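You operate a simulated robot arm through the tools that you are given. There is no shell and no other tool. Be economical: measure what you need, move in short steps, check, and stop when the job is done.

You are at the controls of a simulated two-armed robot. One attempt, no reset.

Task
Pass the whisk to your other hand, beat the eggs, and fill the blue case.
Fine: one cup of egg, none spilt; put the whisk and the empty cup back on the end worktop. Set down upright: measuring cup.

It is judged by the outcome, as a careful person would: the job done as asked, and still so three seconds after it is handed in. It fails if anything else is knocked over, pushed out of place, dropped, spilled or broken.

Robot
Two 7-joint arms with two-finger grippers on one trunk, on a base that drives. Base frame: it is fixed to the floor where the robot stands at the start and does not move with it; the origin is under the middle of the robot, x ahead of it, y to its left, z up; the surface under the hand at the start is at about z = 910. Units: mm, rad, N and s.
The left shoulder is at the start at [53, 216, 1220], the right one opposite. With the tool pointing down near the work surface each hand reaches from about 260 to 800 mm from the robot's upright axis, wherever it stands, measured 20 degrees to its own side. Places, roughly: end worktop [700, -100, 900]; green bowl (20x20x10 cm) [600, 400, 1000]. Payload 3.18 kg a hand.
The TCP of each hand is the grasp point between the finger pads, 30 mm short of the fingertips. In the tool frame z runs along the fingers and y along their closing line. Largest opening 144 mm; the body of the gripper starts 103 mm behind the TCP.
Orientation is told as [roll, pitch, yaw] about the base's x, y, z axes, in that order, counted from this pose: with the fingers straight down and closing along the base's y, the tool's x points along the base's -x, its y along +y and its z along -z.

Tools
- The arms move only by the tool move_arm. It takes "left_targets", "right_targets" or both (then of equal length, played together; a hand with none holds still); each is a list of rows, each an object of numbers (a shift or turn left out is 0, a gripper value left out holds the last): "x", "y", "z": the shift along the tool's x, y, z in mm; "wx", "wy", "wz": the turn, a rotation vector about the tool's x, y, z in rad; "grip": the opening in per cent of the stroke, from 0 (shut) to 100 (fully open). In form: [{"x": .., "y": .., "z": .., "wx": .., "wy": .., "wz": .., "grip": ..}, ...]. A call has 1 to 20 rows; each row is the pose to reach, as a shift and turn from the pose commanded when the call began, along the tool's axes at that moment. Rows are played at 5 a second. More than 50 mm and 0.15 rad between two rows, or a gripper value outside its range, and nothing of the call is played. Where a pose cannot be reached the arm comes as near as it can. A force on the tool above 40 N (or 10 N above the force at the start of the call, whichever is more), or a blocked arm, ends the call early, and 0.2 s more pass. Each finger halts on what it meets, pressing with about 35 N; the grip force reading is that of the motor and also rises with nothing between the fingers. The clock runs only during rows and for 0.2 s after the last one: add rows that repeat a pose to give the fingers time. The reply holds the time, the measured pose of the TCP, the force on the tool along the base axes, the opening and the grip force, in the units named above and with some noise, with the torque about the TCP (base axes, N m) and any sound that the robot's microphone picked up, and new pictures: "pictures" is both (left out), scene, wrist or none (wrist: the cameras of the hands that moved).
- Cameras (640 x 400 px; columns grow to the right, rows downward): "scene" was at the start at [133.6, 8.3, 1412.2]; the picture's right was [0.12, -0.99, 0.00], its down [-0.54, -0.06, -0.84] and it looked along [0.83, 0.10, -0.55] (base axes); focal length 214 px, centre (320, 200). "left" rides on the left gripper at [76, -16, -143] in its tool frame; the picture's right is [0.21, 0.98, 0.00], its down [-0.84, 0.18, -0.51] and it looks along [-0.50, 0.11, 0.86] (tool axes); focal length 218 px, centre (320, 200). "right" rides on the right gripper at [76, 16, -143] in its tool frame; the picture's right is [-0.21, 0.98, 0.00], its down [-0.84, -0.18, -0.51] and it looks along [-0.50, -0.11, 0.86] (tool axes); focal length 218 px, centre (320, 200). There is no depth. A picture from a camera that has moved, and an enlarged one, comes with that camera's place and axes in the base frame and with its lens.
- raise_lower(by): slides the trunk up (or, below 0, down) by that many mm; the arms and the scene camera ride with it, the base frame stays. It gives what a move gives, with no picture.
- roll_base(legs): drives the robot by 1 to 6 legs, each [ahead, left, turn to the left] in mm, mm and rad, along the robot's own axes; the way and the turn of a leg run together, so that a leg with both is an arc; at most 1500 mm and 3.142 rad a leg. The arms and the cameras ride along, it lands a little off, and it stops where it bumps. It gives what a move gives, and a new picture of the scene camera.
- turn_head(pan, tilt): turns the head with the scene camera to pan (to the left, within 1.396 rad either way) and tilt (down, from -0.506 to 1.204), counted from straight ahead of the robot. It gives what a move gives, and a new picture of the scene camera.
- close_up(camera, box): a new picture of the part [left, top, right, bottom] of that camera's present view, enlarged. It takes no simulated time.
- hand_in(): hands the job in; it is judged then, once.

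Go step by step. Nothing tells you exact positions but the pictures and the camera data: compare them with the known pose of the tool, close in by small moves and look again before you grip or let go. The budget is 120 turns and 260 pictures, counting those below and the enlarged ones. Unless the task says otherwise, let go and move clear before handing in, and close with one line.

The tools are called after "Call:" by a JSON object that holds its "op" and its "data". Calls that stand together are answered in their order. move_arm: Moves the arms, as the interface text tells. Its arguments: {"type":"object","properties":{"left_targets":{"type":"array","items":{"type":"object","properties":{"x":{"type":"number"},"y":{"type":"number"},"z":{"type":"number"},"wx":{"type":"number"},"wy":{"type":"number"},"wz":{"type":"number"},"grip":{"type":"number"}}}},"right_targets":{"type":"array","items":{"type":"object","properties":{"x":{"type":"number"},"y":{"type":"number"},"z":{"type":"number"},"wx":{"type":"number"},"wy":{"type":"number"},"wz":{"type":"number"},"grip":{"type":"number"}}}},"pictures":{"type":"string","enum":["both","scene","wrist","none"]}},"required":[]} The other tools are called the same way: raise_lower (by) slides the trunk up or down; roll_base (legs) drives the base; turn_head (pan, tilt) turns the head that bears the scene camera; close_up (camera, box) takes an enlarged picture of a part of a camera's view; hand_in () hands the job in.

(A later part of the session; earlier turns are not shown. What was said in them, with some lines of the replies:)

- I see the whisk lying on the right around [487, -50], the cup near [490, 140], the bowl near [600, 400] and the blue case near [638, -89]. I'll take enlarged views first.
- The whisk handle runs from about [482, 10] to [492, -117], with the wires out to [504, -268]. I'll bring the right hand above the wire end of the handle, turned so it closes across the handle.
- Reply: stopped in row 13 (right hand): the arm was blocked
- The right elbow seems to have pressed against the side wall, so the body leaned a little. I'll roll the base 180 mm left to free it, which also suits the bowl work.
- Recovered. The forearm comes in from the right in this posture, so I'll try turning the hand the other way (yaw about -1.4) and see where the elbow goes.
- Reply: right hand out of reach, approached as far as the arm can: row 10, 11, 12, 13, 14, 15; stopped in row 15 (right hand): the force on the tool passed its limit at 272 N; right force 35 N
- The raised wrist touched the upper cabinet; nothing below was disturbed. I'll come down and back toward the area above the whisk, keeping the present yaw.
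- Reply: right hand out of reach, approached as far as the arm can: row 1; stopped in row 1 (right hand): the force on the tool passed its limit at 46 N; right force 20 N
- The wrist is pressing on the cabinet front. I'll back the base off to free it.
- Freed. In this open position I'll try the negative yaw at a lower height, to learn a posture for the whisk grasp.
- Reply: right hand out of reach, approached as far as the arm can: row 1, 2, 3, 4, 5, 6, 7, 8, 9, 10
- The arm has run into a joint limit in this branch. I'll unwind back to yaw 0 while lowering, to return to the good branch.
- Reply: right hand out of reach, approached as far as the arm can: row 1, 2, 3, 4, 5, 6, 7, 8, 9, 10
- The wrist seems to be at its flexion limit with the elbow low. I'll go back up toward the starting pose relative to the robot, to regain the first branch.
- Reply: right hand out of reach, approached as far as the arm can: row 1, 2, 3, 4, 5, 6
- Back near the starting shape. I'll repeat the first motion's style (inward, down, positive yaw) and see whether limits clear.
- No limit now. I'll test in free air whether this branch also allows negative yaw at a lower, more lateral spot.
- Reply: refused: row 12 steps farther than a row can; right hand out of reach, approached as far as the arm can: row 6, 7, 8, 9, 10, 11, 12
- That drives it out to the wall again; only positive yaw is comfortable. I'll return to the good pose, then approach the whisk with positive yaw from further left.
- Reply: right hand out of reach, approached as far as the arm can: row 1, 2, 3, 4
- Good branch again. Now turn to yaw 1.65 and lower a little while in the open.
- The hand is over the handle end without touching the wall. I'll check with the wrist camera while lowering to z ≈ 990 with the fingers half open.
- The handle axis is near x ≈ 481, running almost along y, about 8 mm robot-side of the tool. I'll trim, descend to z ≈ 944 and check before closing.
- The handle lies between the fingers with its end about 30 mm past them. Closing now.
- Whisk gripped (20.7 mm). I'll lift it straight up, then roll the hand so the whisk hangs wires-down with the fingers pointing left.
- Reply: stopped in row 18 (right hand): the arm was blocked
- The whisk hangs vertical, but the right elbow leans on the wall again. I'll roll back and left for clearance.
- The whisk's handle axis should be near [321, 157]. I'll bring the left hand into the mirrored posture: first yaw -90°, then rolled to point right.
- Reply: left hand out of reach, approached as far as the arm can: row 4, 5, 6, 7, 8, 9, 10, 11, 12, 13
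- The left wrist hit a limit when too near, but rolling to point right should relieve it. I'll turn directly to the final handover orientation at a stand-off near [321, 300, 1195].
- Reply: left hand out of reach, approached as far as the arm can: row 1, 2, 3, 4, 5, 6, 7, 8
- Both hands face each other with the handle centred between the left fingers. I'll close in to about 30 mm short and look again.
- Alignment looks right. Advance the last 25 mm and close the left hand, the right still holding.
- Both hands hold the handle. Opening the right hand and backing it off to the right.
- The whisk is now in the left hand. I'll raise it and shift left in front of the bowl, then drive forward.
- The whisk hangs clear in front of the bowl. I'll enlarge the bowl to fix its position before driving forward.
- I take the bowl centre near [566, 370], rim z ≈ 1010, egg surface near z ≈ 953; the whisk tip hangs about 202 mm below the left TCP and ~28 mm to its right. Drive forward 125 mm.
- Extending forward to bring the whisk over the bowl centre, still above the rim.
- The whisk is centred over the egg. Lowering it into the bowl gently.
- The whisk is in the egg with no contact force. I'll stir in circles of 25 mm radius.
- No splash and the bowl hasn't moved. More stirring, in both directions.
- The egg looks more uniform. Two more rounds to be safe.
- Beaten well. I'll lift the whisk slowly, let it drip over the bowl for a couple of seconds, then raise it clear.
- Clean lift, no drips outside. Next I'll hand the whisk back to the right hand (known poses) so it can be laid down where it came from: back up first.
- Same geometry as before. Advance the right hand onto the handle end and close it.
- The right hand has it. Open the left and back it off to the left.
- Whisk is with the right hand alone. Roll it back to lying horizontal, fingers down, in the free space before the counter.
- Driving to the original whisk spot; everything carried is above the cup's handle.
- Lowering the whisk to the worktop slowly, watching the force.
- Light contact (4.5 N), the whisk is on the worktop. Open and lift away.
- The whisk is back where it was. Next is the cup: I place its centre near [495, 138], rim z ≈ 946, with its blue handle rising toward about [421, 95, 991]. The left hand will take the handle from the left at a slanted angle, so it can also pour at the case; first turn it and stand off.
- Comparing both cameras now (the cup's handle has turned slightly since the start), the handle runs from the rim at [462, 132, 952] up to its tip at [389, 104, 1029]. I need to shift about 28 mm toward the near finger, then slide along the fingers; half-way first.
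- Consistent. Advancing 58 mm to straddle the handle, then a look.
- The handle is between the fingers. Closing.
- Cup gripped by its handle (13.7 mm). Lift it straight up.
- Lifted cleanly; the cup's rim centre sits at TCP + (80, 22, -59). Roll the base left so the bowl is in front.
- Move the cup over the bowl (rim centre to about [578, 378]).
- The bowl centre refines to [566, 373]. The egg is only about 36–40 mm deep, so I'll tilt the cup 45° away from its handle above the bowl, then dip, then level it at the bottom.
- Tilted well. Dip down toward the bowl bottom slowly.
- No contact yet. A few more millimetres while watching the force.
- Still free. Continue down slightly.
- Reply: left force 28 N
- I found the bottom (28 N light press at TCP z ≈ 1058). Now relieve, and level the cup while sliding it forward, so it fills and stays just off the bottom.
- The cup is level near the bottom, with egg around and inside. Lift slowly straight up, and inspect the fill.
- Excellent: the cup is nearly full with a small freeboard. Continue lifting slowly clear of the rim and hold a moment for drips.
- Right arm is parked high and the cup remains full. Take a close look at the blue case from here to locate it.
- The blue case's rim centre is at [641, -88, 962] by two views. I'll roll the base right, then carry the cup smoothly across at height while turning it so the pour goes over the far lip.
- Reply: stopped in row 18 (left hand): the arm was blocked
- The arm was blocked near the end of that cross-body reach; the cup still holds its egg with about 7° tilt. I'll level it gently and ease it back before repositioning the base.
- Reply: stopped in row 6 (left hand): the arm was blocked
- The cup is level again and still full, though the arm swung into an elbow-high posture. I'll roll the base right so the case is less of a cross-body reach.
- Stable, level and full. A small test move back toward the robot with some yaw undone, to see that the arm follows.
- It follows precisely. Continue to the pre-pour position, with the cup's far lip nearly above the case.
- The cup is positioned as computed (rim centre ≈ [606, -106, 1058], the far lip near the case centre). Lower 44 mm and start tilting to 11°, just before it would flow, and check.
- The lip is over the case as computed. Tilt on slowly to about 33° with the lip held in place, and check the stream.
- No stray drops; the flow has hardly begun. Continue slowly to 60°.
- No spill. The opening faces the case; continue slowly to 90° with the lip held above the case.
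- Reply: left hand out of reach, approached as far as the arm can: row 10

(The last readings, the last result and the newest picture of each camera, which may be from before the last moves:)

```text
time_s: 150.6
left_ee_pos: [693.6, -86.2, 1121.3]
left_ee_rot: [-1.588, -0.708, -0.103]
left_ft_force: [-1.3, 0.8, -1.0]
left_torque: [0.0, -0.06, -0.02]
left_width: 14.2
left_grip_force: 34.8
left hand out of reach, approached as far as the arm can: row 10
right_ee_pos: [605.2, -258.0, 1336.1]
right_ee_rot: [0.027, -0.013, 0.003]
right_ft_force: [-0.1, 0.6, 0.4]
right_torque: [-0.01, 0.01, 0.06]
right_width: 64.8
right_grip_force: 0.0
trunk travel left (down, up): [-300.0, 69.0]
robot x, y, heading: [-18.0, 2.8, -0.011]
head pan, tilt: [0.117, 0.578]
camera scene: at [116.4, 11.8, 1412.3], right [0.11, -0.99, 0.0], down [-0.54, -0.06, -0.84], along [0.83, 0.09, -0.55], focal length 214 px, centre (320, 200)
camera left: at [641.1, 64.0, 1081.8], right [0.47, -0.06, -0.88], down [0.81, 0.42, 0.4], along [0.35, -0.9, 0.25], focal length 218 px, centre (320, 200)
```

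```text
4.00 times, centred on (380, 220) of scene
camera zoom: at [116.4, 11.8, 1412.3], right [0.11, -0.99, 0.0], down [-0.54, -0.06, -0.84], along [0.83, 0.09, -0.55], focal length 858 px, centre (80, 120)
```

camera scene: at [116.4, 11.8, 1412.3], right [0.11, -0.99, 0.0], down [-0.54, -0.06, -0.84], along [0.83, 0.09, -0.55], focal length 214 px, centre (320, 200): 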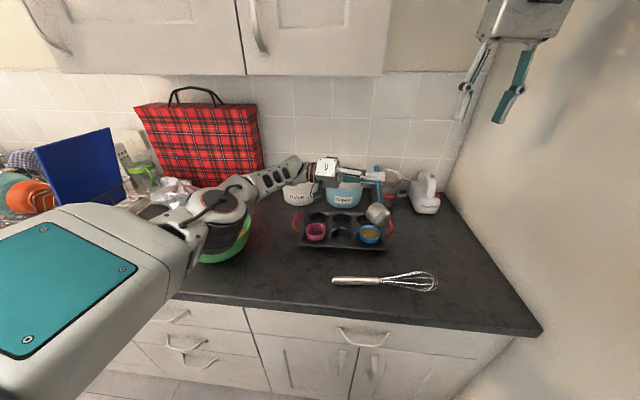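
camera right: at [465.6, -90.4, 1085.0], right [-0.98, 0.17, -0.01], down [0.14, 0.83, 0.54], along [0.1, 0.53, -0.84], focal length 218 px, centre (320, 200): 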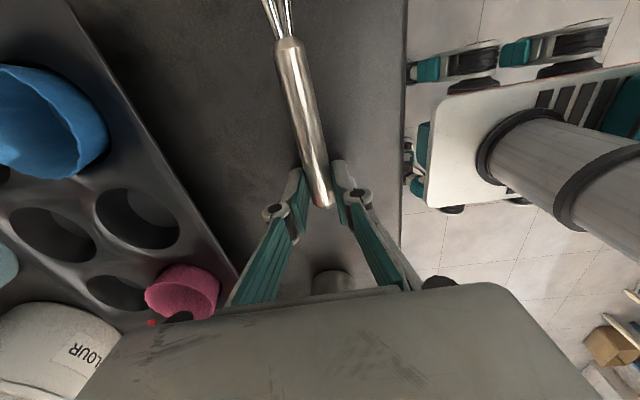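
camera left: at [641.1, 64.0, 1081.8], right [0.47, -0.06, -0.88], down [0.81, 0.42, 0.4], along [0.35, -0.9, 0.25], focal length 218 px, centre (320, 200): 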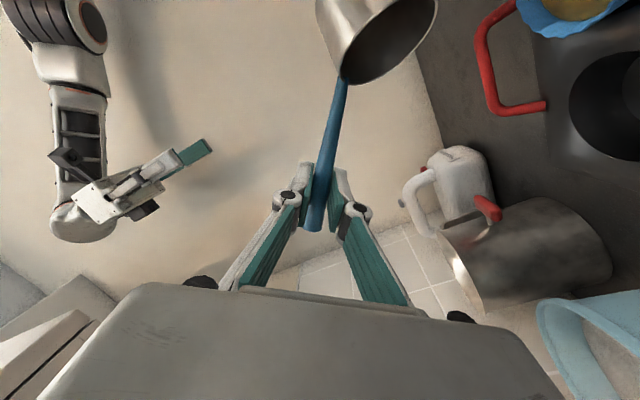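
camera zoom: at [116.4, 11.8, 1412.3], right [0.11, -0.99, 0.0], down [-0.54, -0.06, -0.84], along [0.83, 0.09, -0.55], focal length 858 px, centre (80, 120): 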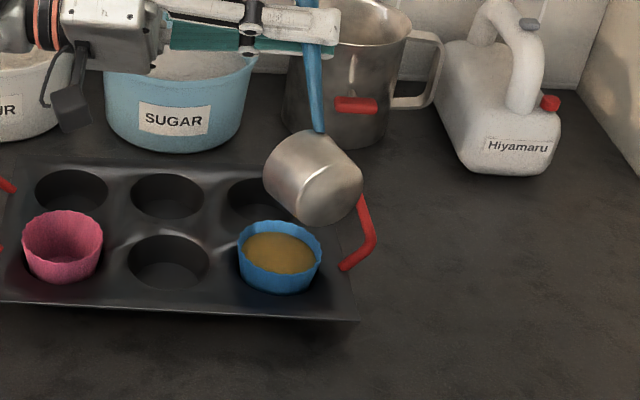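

The egg is in the blue case and the cup looks empty, nothing spilt. Let it drip a second, then untilt along the reverse path while rising.

Call:
{"op": "move_arm", "data": {"left_targets": [{"x": 0}, {"x": 0}, {"x": 0}, {"x": 0}, {"x": 0}, {"x": 0}, {"x": 2.4, "y": -16.4, "z": 7.9, "wx": -0.0526, "wy": 0.0459, "wz": 0.1109}, {"x": 6.6, "y": -31.6, "z": 16.2, "wx": -0.1052, "wy": 0.0918, "wz": 0.2218}, {"x": 12.5, "y": -45.6, "z": 24.7, "wx": -0.1578, "wy": 0.1377, "wz": 0.3327}, {"x": 19.9, "y": -58, "z": 33.4, "wx": -0.2104, "wy": 0.1836, "wz": 0.4436}, {"x": 28.7, "y": -68.8, "z": 42, "wx": -0.263, "wy": 0.2295, "wz": 0.5545}, {"x": 38.6, "y": -77.9, "z": 50.5, "wx": -0.3156, "wy": 0.2754, "wz": 0.6654}, {"x": 49.4, "y": -85.2, "z": 58.6, "wx": -0.3682, "wy": 0.3213, "wz": 0.7763}, {"x": 60.9, "y": -90.3, "z": 66.2, "wx": -0.4208, "wy": 0.3672, "wz": 0.8872}, {"x": 73, "y": -93.5, "z": 73.3, "wx": -0.4734, "wy": 0.4131, "wz": 0.9981}, {"x": 85.2, "y": -94.7, "z": 79.7, "wx": -0.526, "wy": 0.459, "wz": 1.109}, {"x": 97.5, "y": -94.1, "z": 85.2, "wx": -0.5786, "wy": 0.5049, "wz": 1.2199}, {"x": 109.4, "y": -91.5, "z": 89.8, "wx": -0.6312, "wy": 0.5508, "wz": 1.3308}, {"x": 109.4, "y": -91.5, "z": 89.8, "wx": -0.6312, "wy": 0.5508, "wz": 1.3308}]}}

Call:
{"op": "close_up", "data": {"camera": "scene", "box": [290, 150, 450, 270]}}

```text
time_s: 154.6
left_ee_pos: [542.6, -158.6, 1121.1]
left_ee_rot: [0.804, -0.703, -2.145]
left_ft_force: [-0.5, 0.7, -0.3]
left_torque: [0.0, 0.05, 0.0]
left_width: 14.3
left_grip_force: 35.2
right_ee_pos: [604.9, -259.9, 1335.8]
right_ee_rot: [0.029, -0.013, 0.003]
right_ft_force: [-0.2, 0.3, -0.1]
right_torque: [0.02, 0.02, 0.01]
right_width: 64.6
right_grip_force: 0.0
trunk travel left (down, up): [-300.0, 69.0]
robot x, y, heading: [-19.4, 2.1, -0.013]
head pan, tilt: [0.117, 0.578]
camera scene: at [116.5, 11.8, 1412.3], right [0.11, -0.99, 0.0], down [-0.54, -0.06, -0.84], along [0.83, 0.09, -0.55], focal length 214 px, centre (320, 200)
camera left: at [508.7, 0.3, 1136.4], right [0.9, 0.15, 0.4], down [-0.38, -0.15, 0.91], along [0.19, -0.98, -0.08], focal length 218 px, centre (320, 200)
```

scene: 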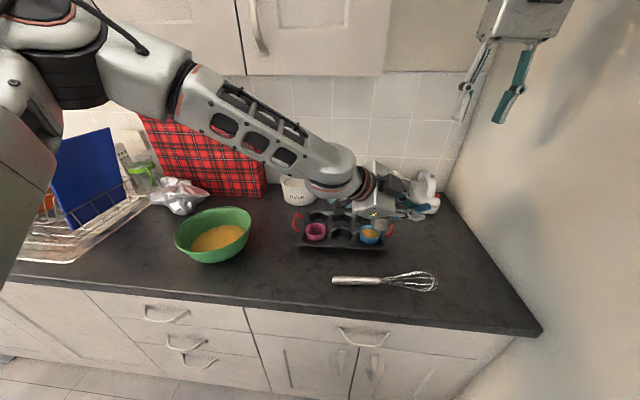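
left: 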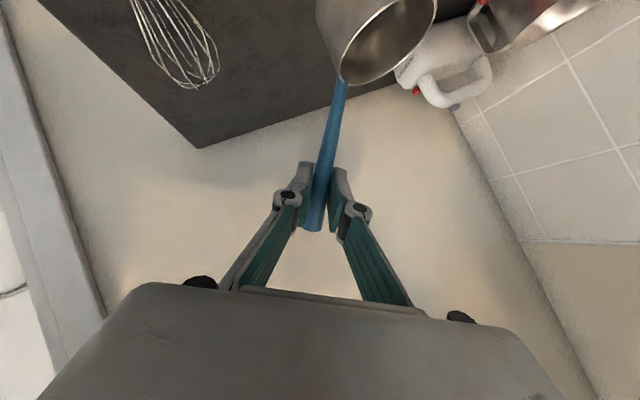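

```text
3.33 times, centred on (370, 210) of scene
camera zoom: at [116.5, 11.8, 1412.3], right [0.11, -0.99, 0.0], down [-0.54, -0.06, -0.84], along [0.83, 0.09, -0.55], focal length 715 px, centre (153, 167)
```

zoom: 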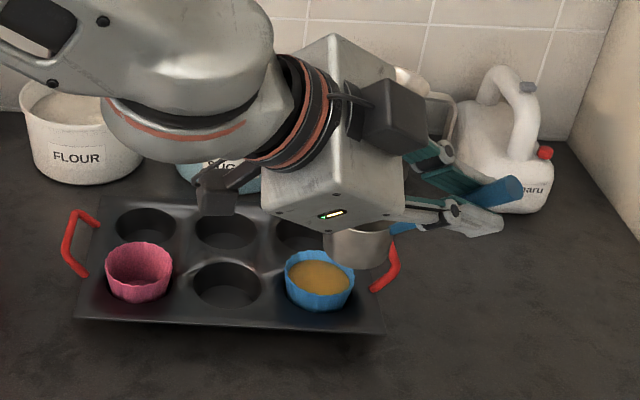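

The case holds the egg and the cup is empty and upright. Roll the base back left and bring the cup above its original place near [492, 141].

Call:
{"op": "roll_base", "data": {"legs": [[0, 175, 0]]}}

Call:
{"op": "move_arm", "data": {"left_targets": [{"x": 4.4, "y": -13.4, "z": -9.9, "wx": 0.0285, "wy": -0.0247, "wz": 0.0238}, {"x": 8.8, "y": -26.8, "z": -19.7, "wx": 0.0571, "wy": -0.0494, "wz": 0.0475}, {"x": 13.2, "y": -40.2, "z": -29.6, "wx": 0.0856, "wy": -0.0741, "wz": 0.0713}, {"x": 17.6, "y": -53.6, "z": -39.4, "wx": 0.1141, "wy": -0.0988, "wz": 0.0951}, {"x": 22, "y": -67, "z": -49.3, "wx": 0.1427, "wy": -0.1236, "wz": 0.1189}, {"x": 26.3, "y": -80.5, "z": -59.1, "wx": 0.1712, "wy": -0.1483, "wz": 0.1426}, {"x": 30.7, "y": -93.9, "z": -69, "wx": 0.1997, "wy": -0.173, "wz": 0.1664}, {"x": 35.1, "y": -107.3, "z": -78.8, "wx": 0.2282, "wy": -0.1977, "wz": 0.1902}, {"x": 39.5, "y": -120.7, "z": -88.7, "wx": 0.2568, "wy": -0.2224, "wz": 0.2139}, {"x": 43.9, "y": -134.1, "z": -98.5, "wx": 0.2853, "wy": -0.2471, "wz": 0.2377}, {"x": 43.9, "y": -134.1, "z": -98.5, "wx": 0.2853, "wy": -0.2471, "wz": 0.2377}]}}

Call:
{"op": "close_up", "data": {"camera": "scene", "box": [270, 170, 470, 320]}}

```text
time_s: 156.7
left_ee_pos: [544.7, 11.6, 1119.8]
left_ee_rot: [0.801, -0.705, -2.144]
left_ft_force: [0.1, -0.3, 0.0]
left_torque: [-0.04, 0.03, 0.02]
left_width: 13.9
left_grip_force: 35.0
right_ee_pos: [605.6, -88.5, 1334.5]
right_ee_rot: [0.029, -0.011, 0.002]
right_ft_force: [0.7, -0.2, 0.0]
right_torque: [0.0, 0.0, 0.0]
right_width: 64.4
right_grip_force: 0.0
trunk travel left (down, up): [-300.0, 69.0]
robot x, y, heading: [-15.2, 173.2, -0.007]
head pan, tilt: [0.117, 0.578]
camera scene: at [119.4, 183.0, 1412.2], right [0.1, -0.99, 0.0], down [-0.54, -0.06, -0.84], along [0.83, 0.09, -0.55], focal length 214 px, centre (320, 200)
```

scene: 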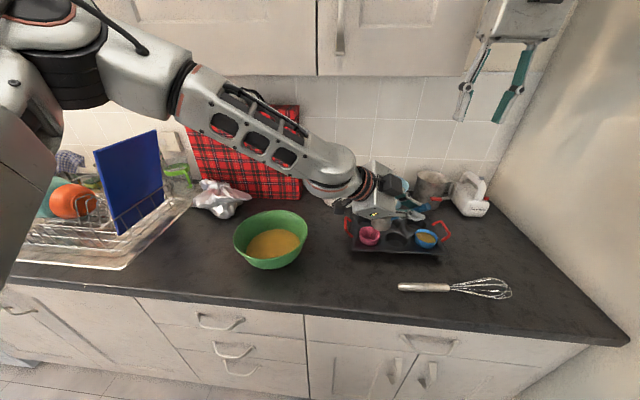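

```text
time_s: 159.1
left_ee_pos: [416.2, 115.3, 1068.6]
left_ee_rot: [0.806, -0.705, -2.594]
left_ft_force: [-0.1, 0.6, -0.6]
left_torque: [-0.01, 0.0, 0.01]
left_width: 14.2
left_grip_force: 34.7
right_ee_pos: [606.3, -89.5, 1334.2]
right_ee_rot: [0.031, -0.01, 0.003]
right_ft_force: [1.2, 0.6, 0.4]
right_torque: [0.03, 0.01, -0.02]
right_width: 65.1
right_grip_force: 0.1
trunk travel left (down, up): [-300.0, 69.0]
robot x, y, heading: [-12.4, 174.5, -0.015]
head pan, tilt: [0.117, 0.578]
camera scene: at [119.5, 182.4, 1412.2], right [0.1, -0.99, 0.0], down [-0.54, -0.06, -0.84], along [0.83, 0.09, -0.55], focal length 214 px, centre (320, 200)
camera left: at [454.6, 272.6, 1084.7], right [0.88, -0.26, 0.4], down [-0.41, 0.04, 0.91], along [-0.25, -0.97, -0.07], focal length 218 px, centre (320, 200)
```

scene: 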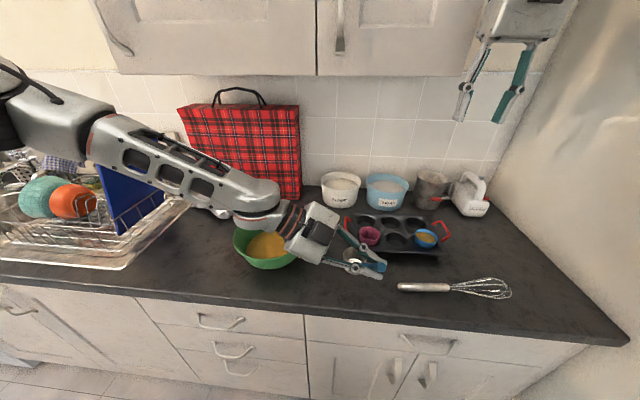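
left: 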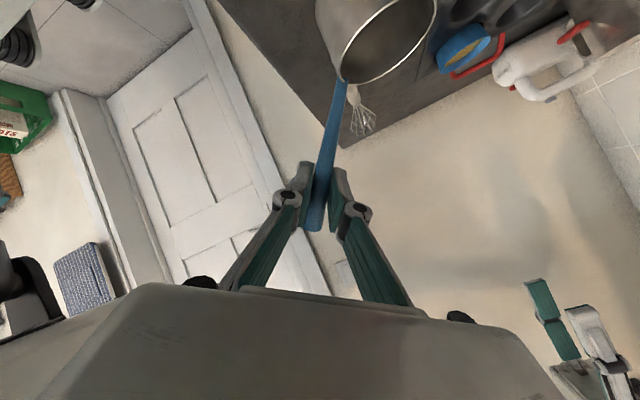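

```text
2.67 times, centred on (370, 245) of scene
camera zoom: at [119.5, 182.4, 1412.2], right [0.1, -0.99, 0.0], down [-0.54, -0.06, -0.84], along [0.83, 0.09, -0.55], focal length 572 px, centre (187, 80)
```

zoom: 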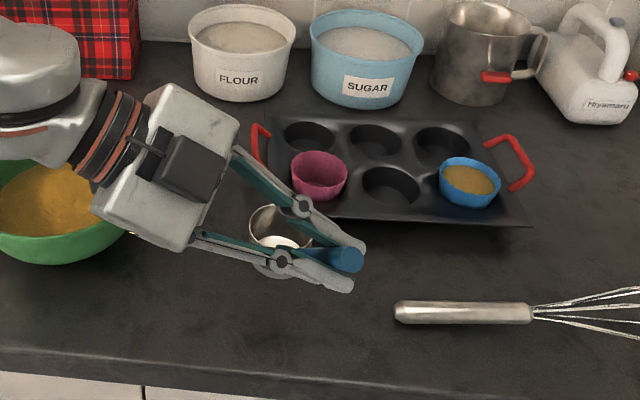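

Cup is above its old place and level. Lower it to the worktop gently.

Call:
{"op": "move_arm", "data": {"left_targets": [{"x": 9.6, "y": -8.3, "z": 8}, {"x": 19.2, "y": -16.6, "z": 16}, {"x": 26.9, "y": -23.3, "z": 22.4}, {"x": 31.3, "y": -27.2, "z": 26.1}, {"x": 34.5, "y": -29.9, "z": 28.8}, {"x": 36.8, "y": -31.9, "z": 30.6}, {"x": 36.8, "y": -31.9, "z": 30.6}], "pictures": "wrist"}}

Call:
{"op": "close_up", "data": {"camera": "scene", "box": [290, 230, 410, 320]}}

```text
time_s: 160.7
left_ee_pos: [415.4, 114.2, 1011.8]
left_ee_rot: [0.809, -0.706, -2.595]
left_ft_force: [0.4, -0.2, -1.3]
left_torque: [-0.02, 0.04, -0.01]
left_width: 14.0
left_grip_force: 34.8
right_ee_pos: [604.5, -89.2, 1333.6]
right_ee_rot: [0.03, -0.012, 0.003]
right_ft_force: [0.1, -0.1, -0.4]
right_torque: [0.02, 0.02, 0.0]
right_width: 64.7
right_grip_force: 0.1
trunk travel left (down, up): [-300.0, 69.0]
robot x, y, heading: [-16.7, 172.1, -0.013]
head pan, tilt: [0.117, 0.578]
camera left: at [453.8, 271.1, 1027.1], right [0.88, -0.26, 0.4], down [-0.41, 0.04, 0.91], along [-0.25, -0.97, -0.07], focal length 218 px, centre (320, 200)
```

left: 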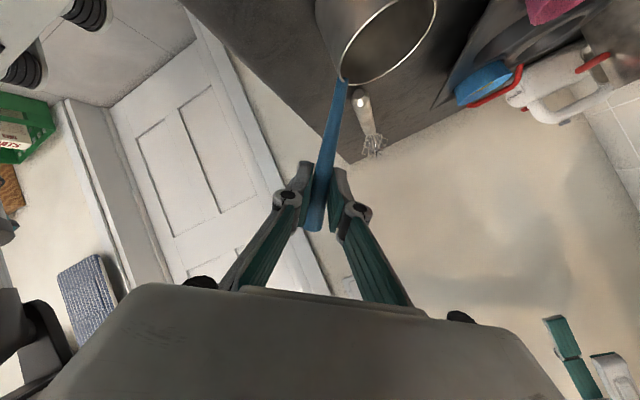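

```text
4.44 times, centred on (350, 275) of scene
camera zoom: at [119.4, 182.7, 1412.2], right [0.1, -0.99, 0.0], down [-0.54, -0.06, -0.84], along [0.83, 0.09, -0.55], focal length 953 px, centre (187, -133)
```

zoom: 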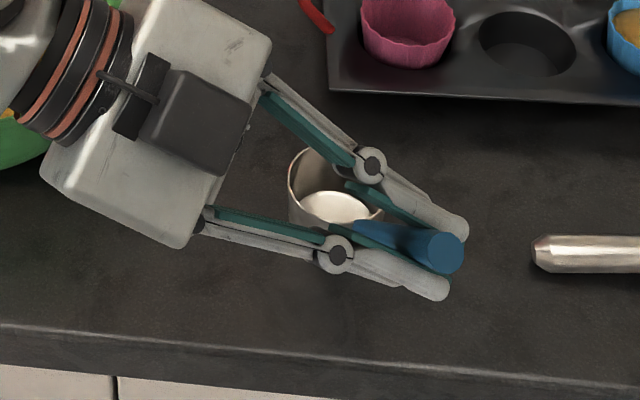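

Not yet touching; a couple of millimetres more.

Call:
{"op": "move_arm", "data": {"left_targets": [{"x": 0.64, "y": -0.55, "z": 0.53}, {"x": 1.28, "y": -1.1, "z": 1.07}, {"x": 1.6, "y": -1.4, "z": 1.33}, {"x": 1.9, "y": -1.66, "z": 1.6}, {"x": 1.9, "y": -1.66, "z": 1.6}], "pictures": "none"}}

```text
time_s: 161.9
left_ee_pos: [415.0, 114.8, 1011.1]
left_ee_rot: [0.81, -0.704, -2.595]
left_ft_force: [-1.2, 1.0, 5.9]
left_torque: [0.31, -0.52, 0.12]
left_width: 14.0
left_grip_force: 35.2
right_ee_pos: [605.8, -88.4, 1334.5]
right_ee_rot: [0.029, -0.01, 0.002]
right_ft_force: [-0.4, 0.2, 0.6]
right_torque: [-0.04, 0.0, 0.01]
right_width: 64.9
right_grip_force: 0.1
trunk travel left (down, up): [-300.0, 69.0]
robot x, y, heading: [-14.2, 173.7, -0.014]
head pan, tilt: [0.117, 0.578]
```

Contact at 6 N. Open the fingers slowly, then back out along the finger direction.

Call:
{"op": "move_arm", "data": {"left_targets": [{"grip": 14}, {"grip": 20}, {"grip": 30}, {"grip": 45}, {"grip": 50}, {"z": -15}, {"z": -35}, {"z": -60}, {"z": -90}, {"z": -120}, {"z": -120}]}}

Call:
{"op": "close_up", "data": {"camera": "scene", "box": [230, 190, 530, 320]}}

```text
time_s: 164.3
left_ee_pos: [414.3, 213.9, 1072.9]
left_ee_rot: [0.806, -0.704, -2.596]
left_ft_force: [-0.7, -1.0, 0.5]
left_torque: [-0.03, 0.0, 0.01]
left_width: 72.1
left_grip_force: 0.1
right_ee_pos: [606.3, -90.0, 1333.4]
right_ee_rot: [0.032, -0.012, 0.002]
right_ft_force: [-0.2, 0.0, 0.2]
right_torque: [0.01, 0.03, -0.03]
right_width: 64.8
right_grip_force: 0.1
trunk travel left (down, up): [-300.0, 69.0]
robot x, y, heading: [-11.7, 175.8, -0.007]
head pan, tilt: [0.117, 0.578]
camera scene: at [119.9, 182.2, 1412.1], right [0.1, -0.99, 0.0], down [-0.54, -0.06, -0.84], along [0.83, 0.09, -0.55], focal length 214 px, centre (320, 200)
camera left: at [453.1, 371.4, 1088.1], right [0.88, -0.26, 0.4], down [-0.41, 0.04, 0.91], along [-0.25, -0.97, -0.07], focal length 218 px, centre (320, 200)
```

scene: 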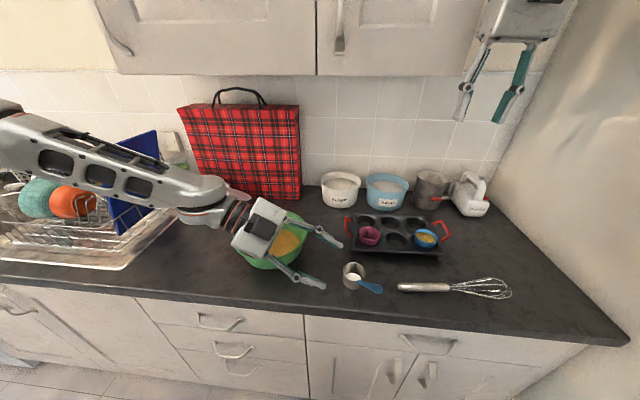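
left: 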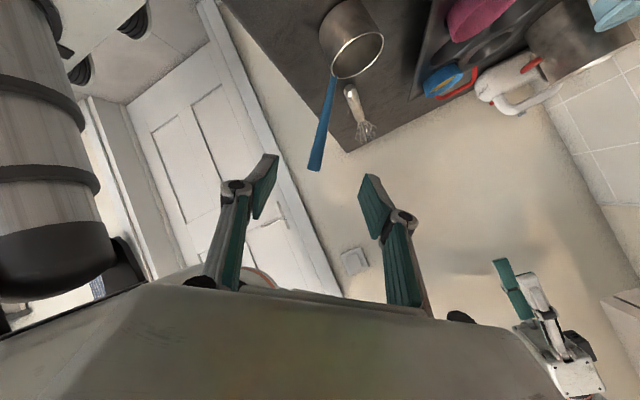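

```text
2.13 times, centred on (380, 255) of scene
camera zoom: at [119.9, 182.2, 1412.1], right [0.1, -0.99, 0.0], down [-0.54, -0.06, -0.84], along [0.83, 0.09, -0.55], focal length 458 px, centre (192, 83)
```

zoom: 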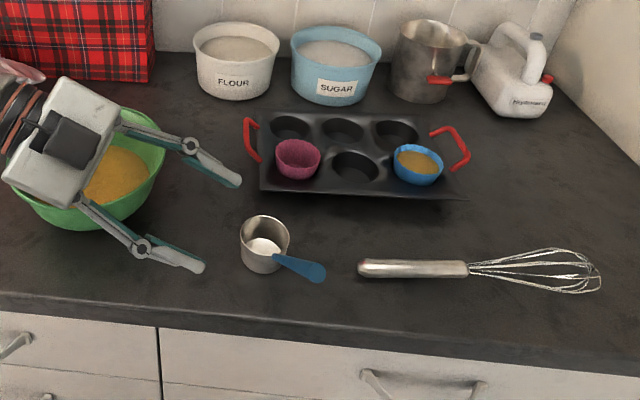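

The cup stands upright. Raise the left hand clear of the bowl, back the base off a bit, and inspect everything.

Call:
{"op": "move_arm", "data": {"left_targets": [{"x": -19, "y": 16.6, "z": -16}, {"x": -38, "y": 33, "z": -32}, {"x": -57, "y": 50, "z": -48}, {"x": -77, "y": 66.5, "z": -64}, {"x": -90, "y": 77.6, "z": -74.6}, {"x": -90, "y": 77.6, "z": -74.6}], "pictures": "none"}}

Call:
{"op": "roll_base", "data": {"legs": [[-180, 0, 0]]}}

Call:
{"op": "close_up", "data": {"camera": "scene", "box": [240, 150, 500, 280]}}

Call:
{"op": "close_up", "data": {"camera": "scene", "box": [0, 120, 300, 270]}}

```text
time_s: 165.7
left_ee_pos: [415.4, 217.0, 1212.5]
left_ee_rot: [0.809, -0.705, -2.595]
left_ft_force: [0.4, 0.5, 0.2]
left_torque: [0.01, 0.02, -0.02]
left_width: 72.1
left_grip_force: 0.1
right_ee_pos: [605.5, -90.0, 1334.1]
right_ee_rot: [0.03, -0.01, 0.002]
right_ft_force: [-0.1, -0.7, -0.4]
right_torque: [0.0, 0.01, 0.02]
right_width: 65.0
right_grip_force: 0.1
trunk travel left (down, up): [-300.0, 69.0]
robot x, y, heading: [-13.1, 174.6, -0.011]
head pan, tilt: [0.117, 0.578]
```

```text
time_s: 167.3
left_ee_pos: [234.8, 219.6, 1212.6]
left_ee_rot: [0.809, -0.705, -2.594]
left_ft_force: [0.4, -0.3, 0.0]
left_torque: [0.03, -0.01, 0.03]
left_width: 72.1
left_grip_force: 0.0
right_ee_pos: [424.3, -86.3, 1335.0]
right_ee_rot: [0.029, -0.009, 0.001]
right_ft_force: [-1.1, -0.3, 0.0]
right_torque: [-0.01, -0.03, 0.03]
right_width: 64.7
right_grip_force: 0.1
trunk travel left (down, up): [-300.0, 69.0]
robot x, y, heading: [-195.8, 176.7, -0.006]
head pan, tilt: [0.117, 0.578]
camera scene: at [-62.4, 184.9, 1412.2], right [0.1, -0.99, 0.0], down [-0.54, -0.06, -0.84], along [0.83, 0.09, -0.55], focal length 214 px, centre (320, 200)
```

scene: 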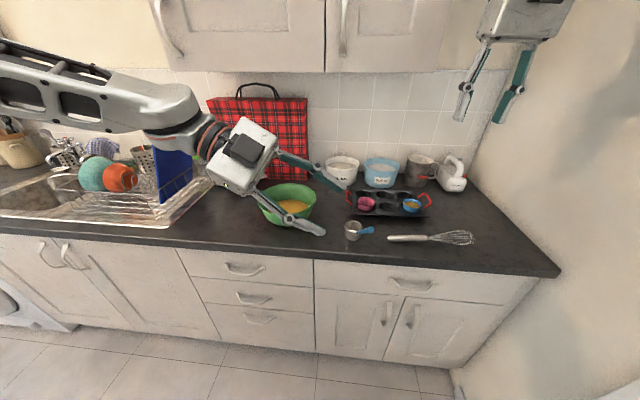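

```text
2.46 times, centred on (370, 215) of scene
camera zoom: at [-62.4, 184.9, 1412.2], right [0.1, -0.99, 0.0], down [-0.54, -0.06, -0.84], along [0.83, 0.09, -0.55], focal length 528 px, centre (197, 163)
```

zoom: 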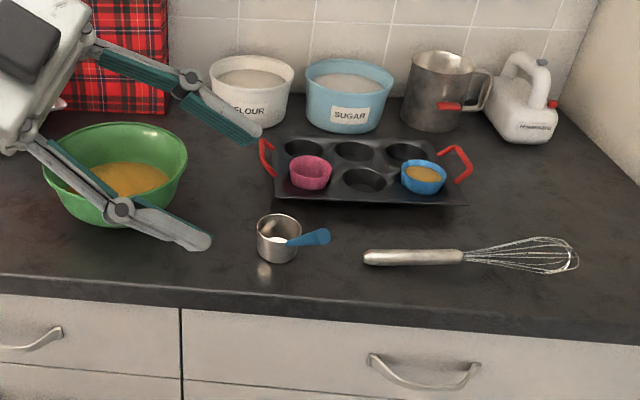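

```text
2.13 times, centred on (150, 195) of scene
camera zoom: at [-62.4, 184.9, 1412.2], right [0.1, -0.99, 0.0], down [-0.54, -0.06, -0.84], along [0.83, 0.09, -0.55], focal length 458 px, centre (683, 211)
```

zoom: 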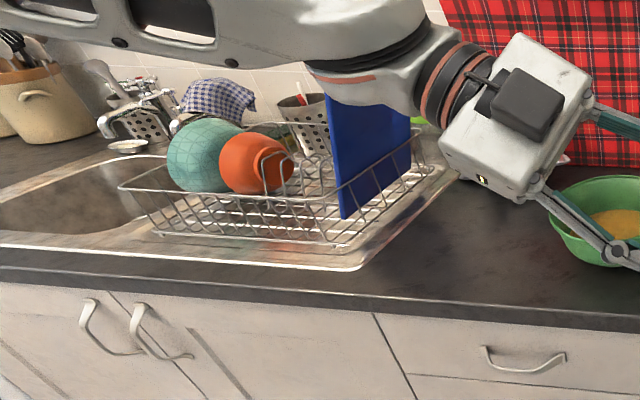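

The blue case holds the egg, the cup stands upright and empty, and the whisk lies where it started. The worktop is clean, and the other things are where they were apart from a few millimetres on the bowl. Both hands are empty and clear, so I'm handing in.

Call:
{"op": "hand_in", "data": {}}

```text
The job is handed in.
```

The eggs are beaten, one nearly full cup of egg is in the blue case with no spills that I could see, and the whisk and the upright empty cup are back on the end worktop; the bowl may have shifted a few millimetres.
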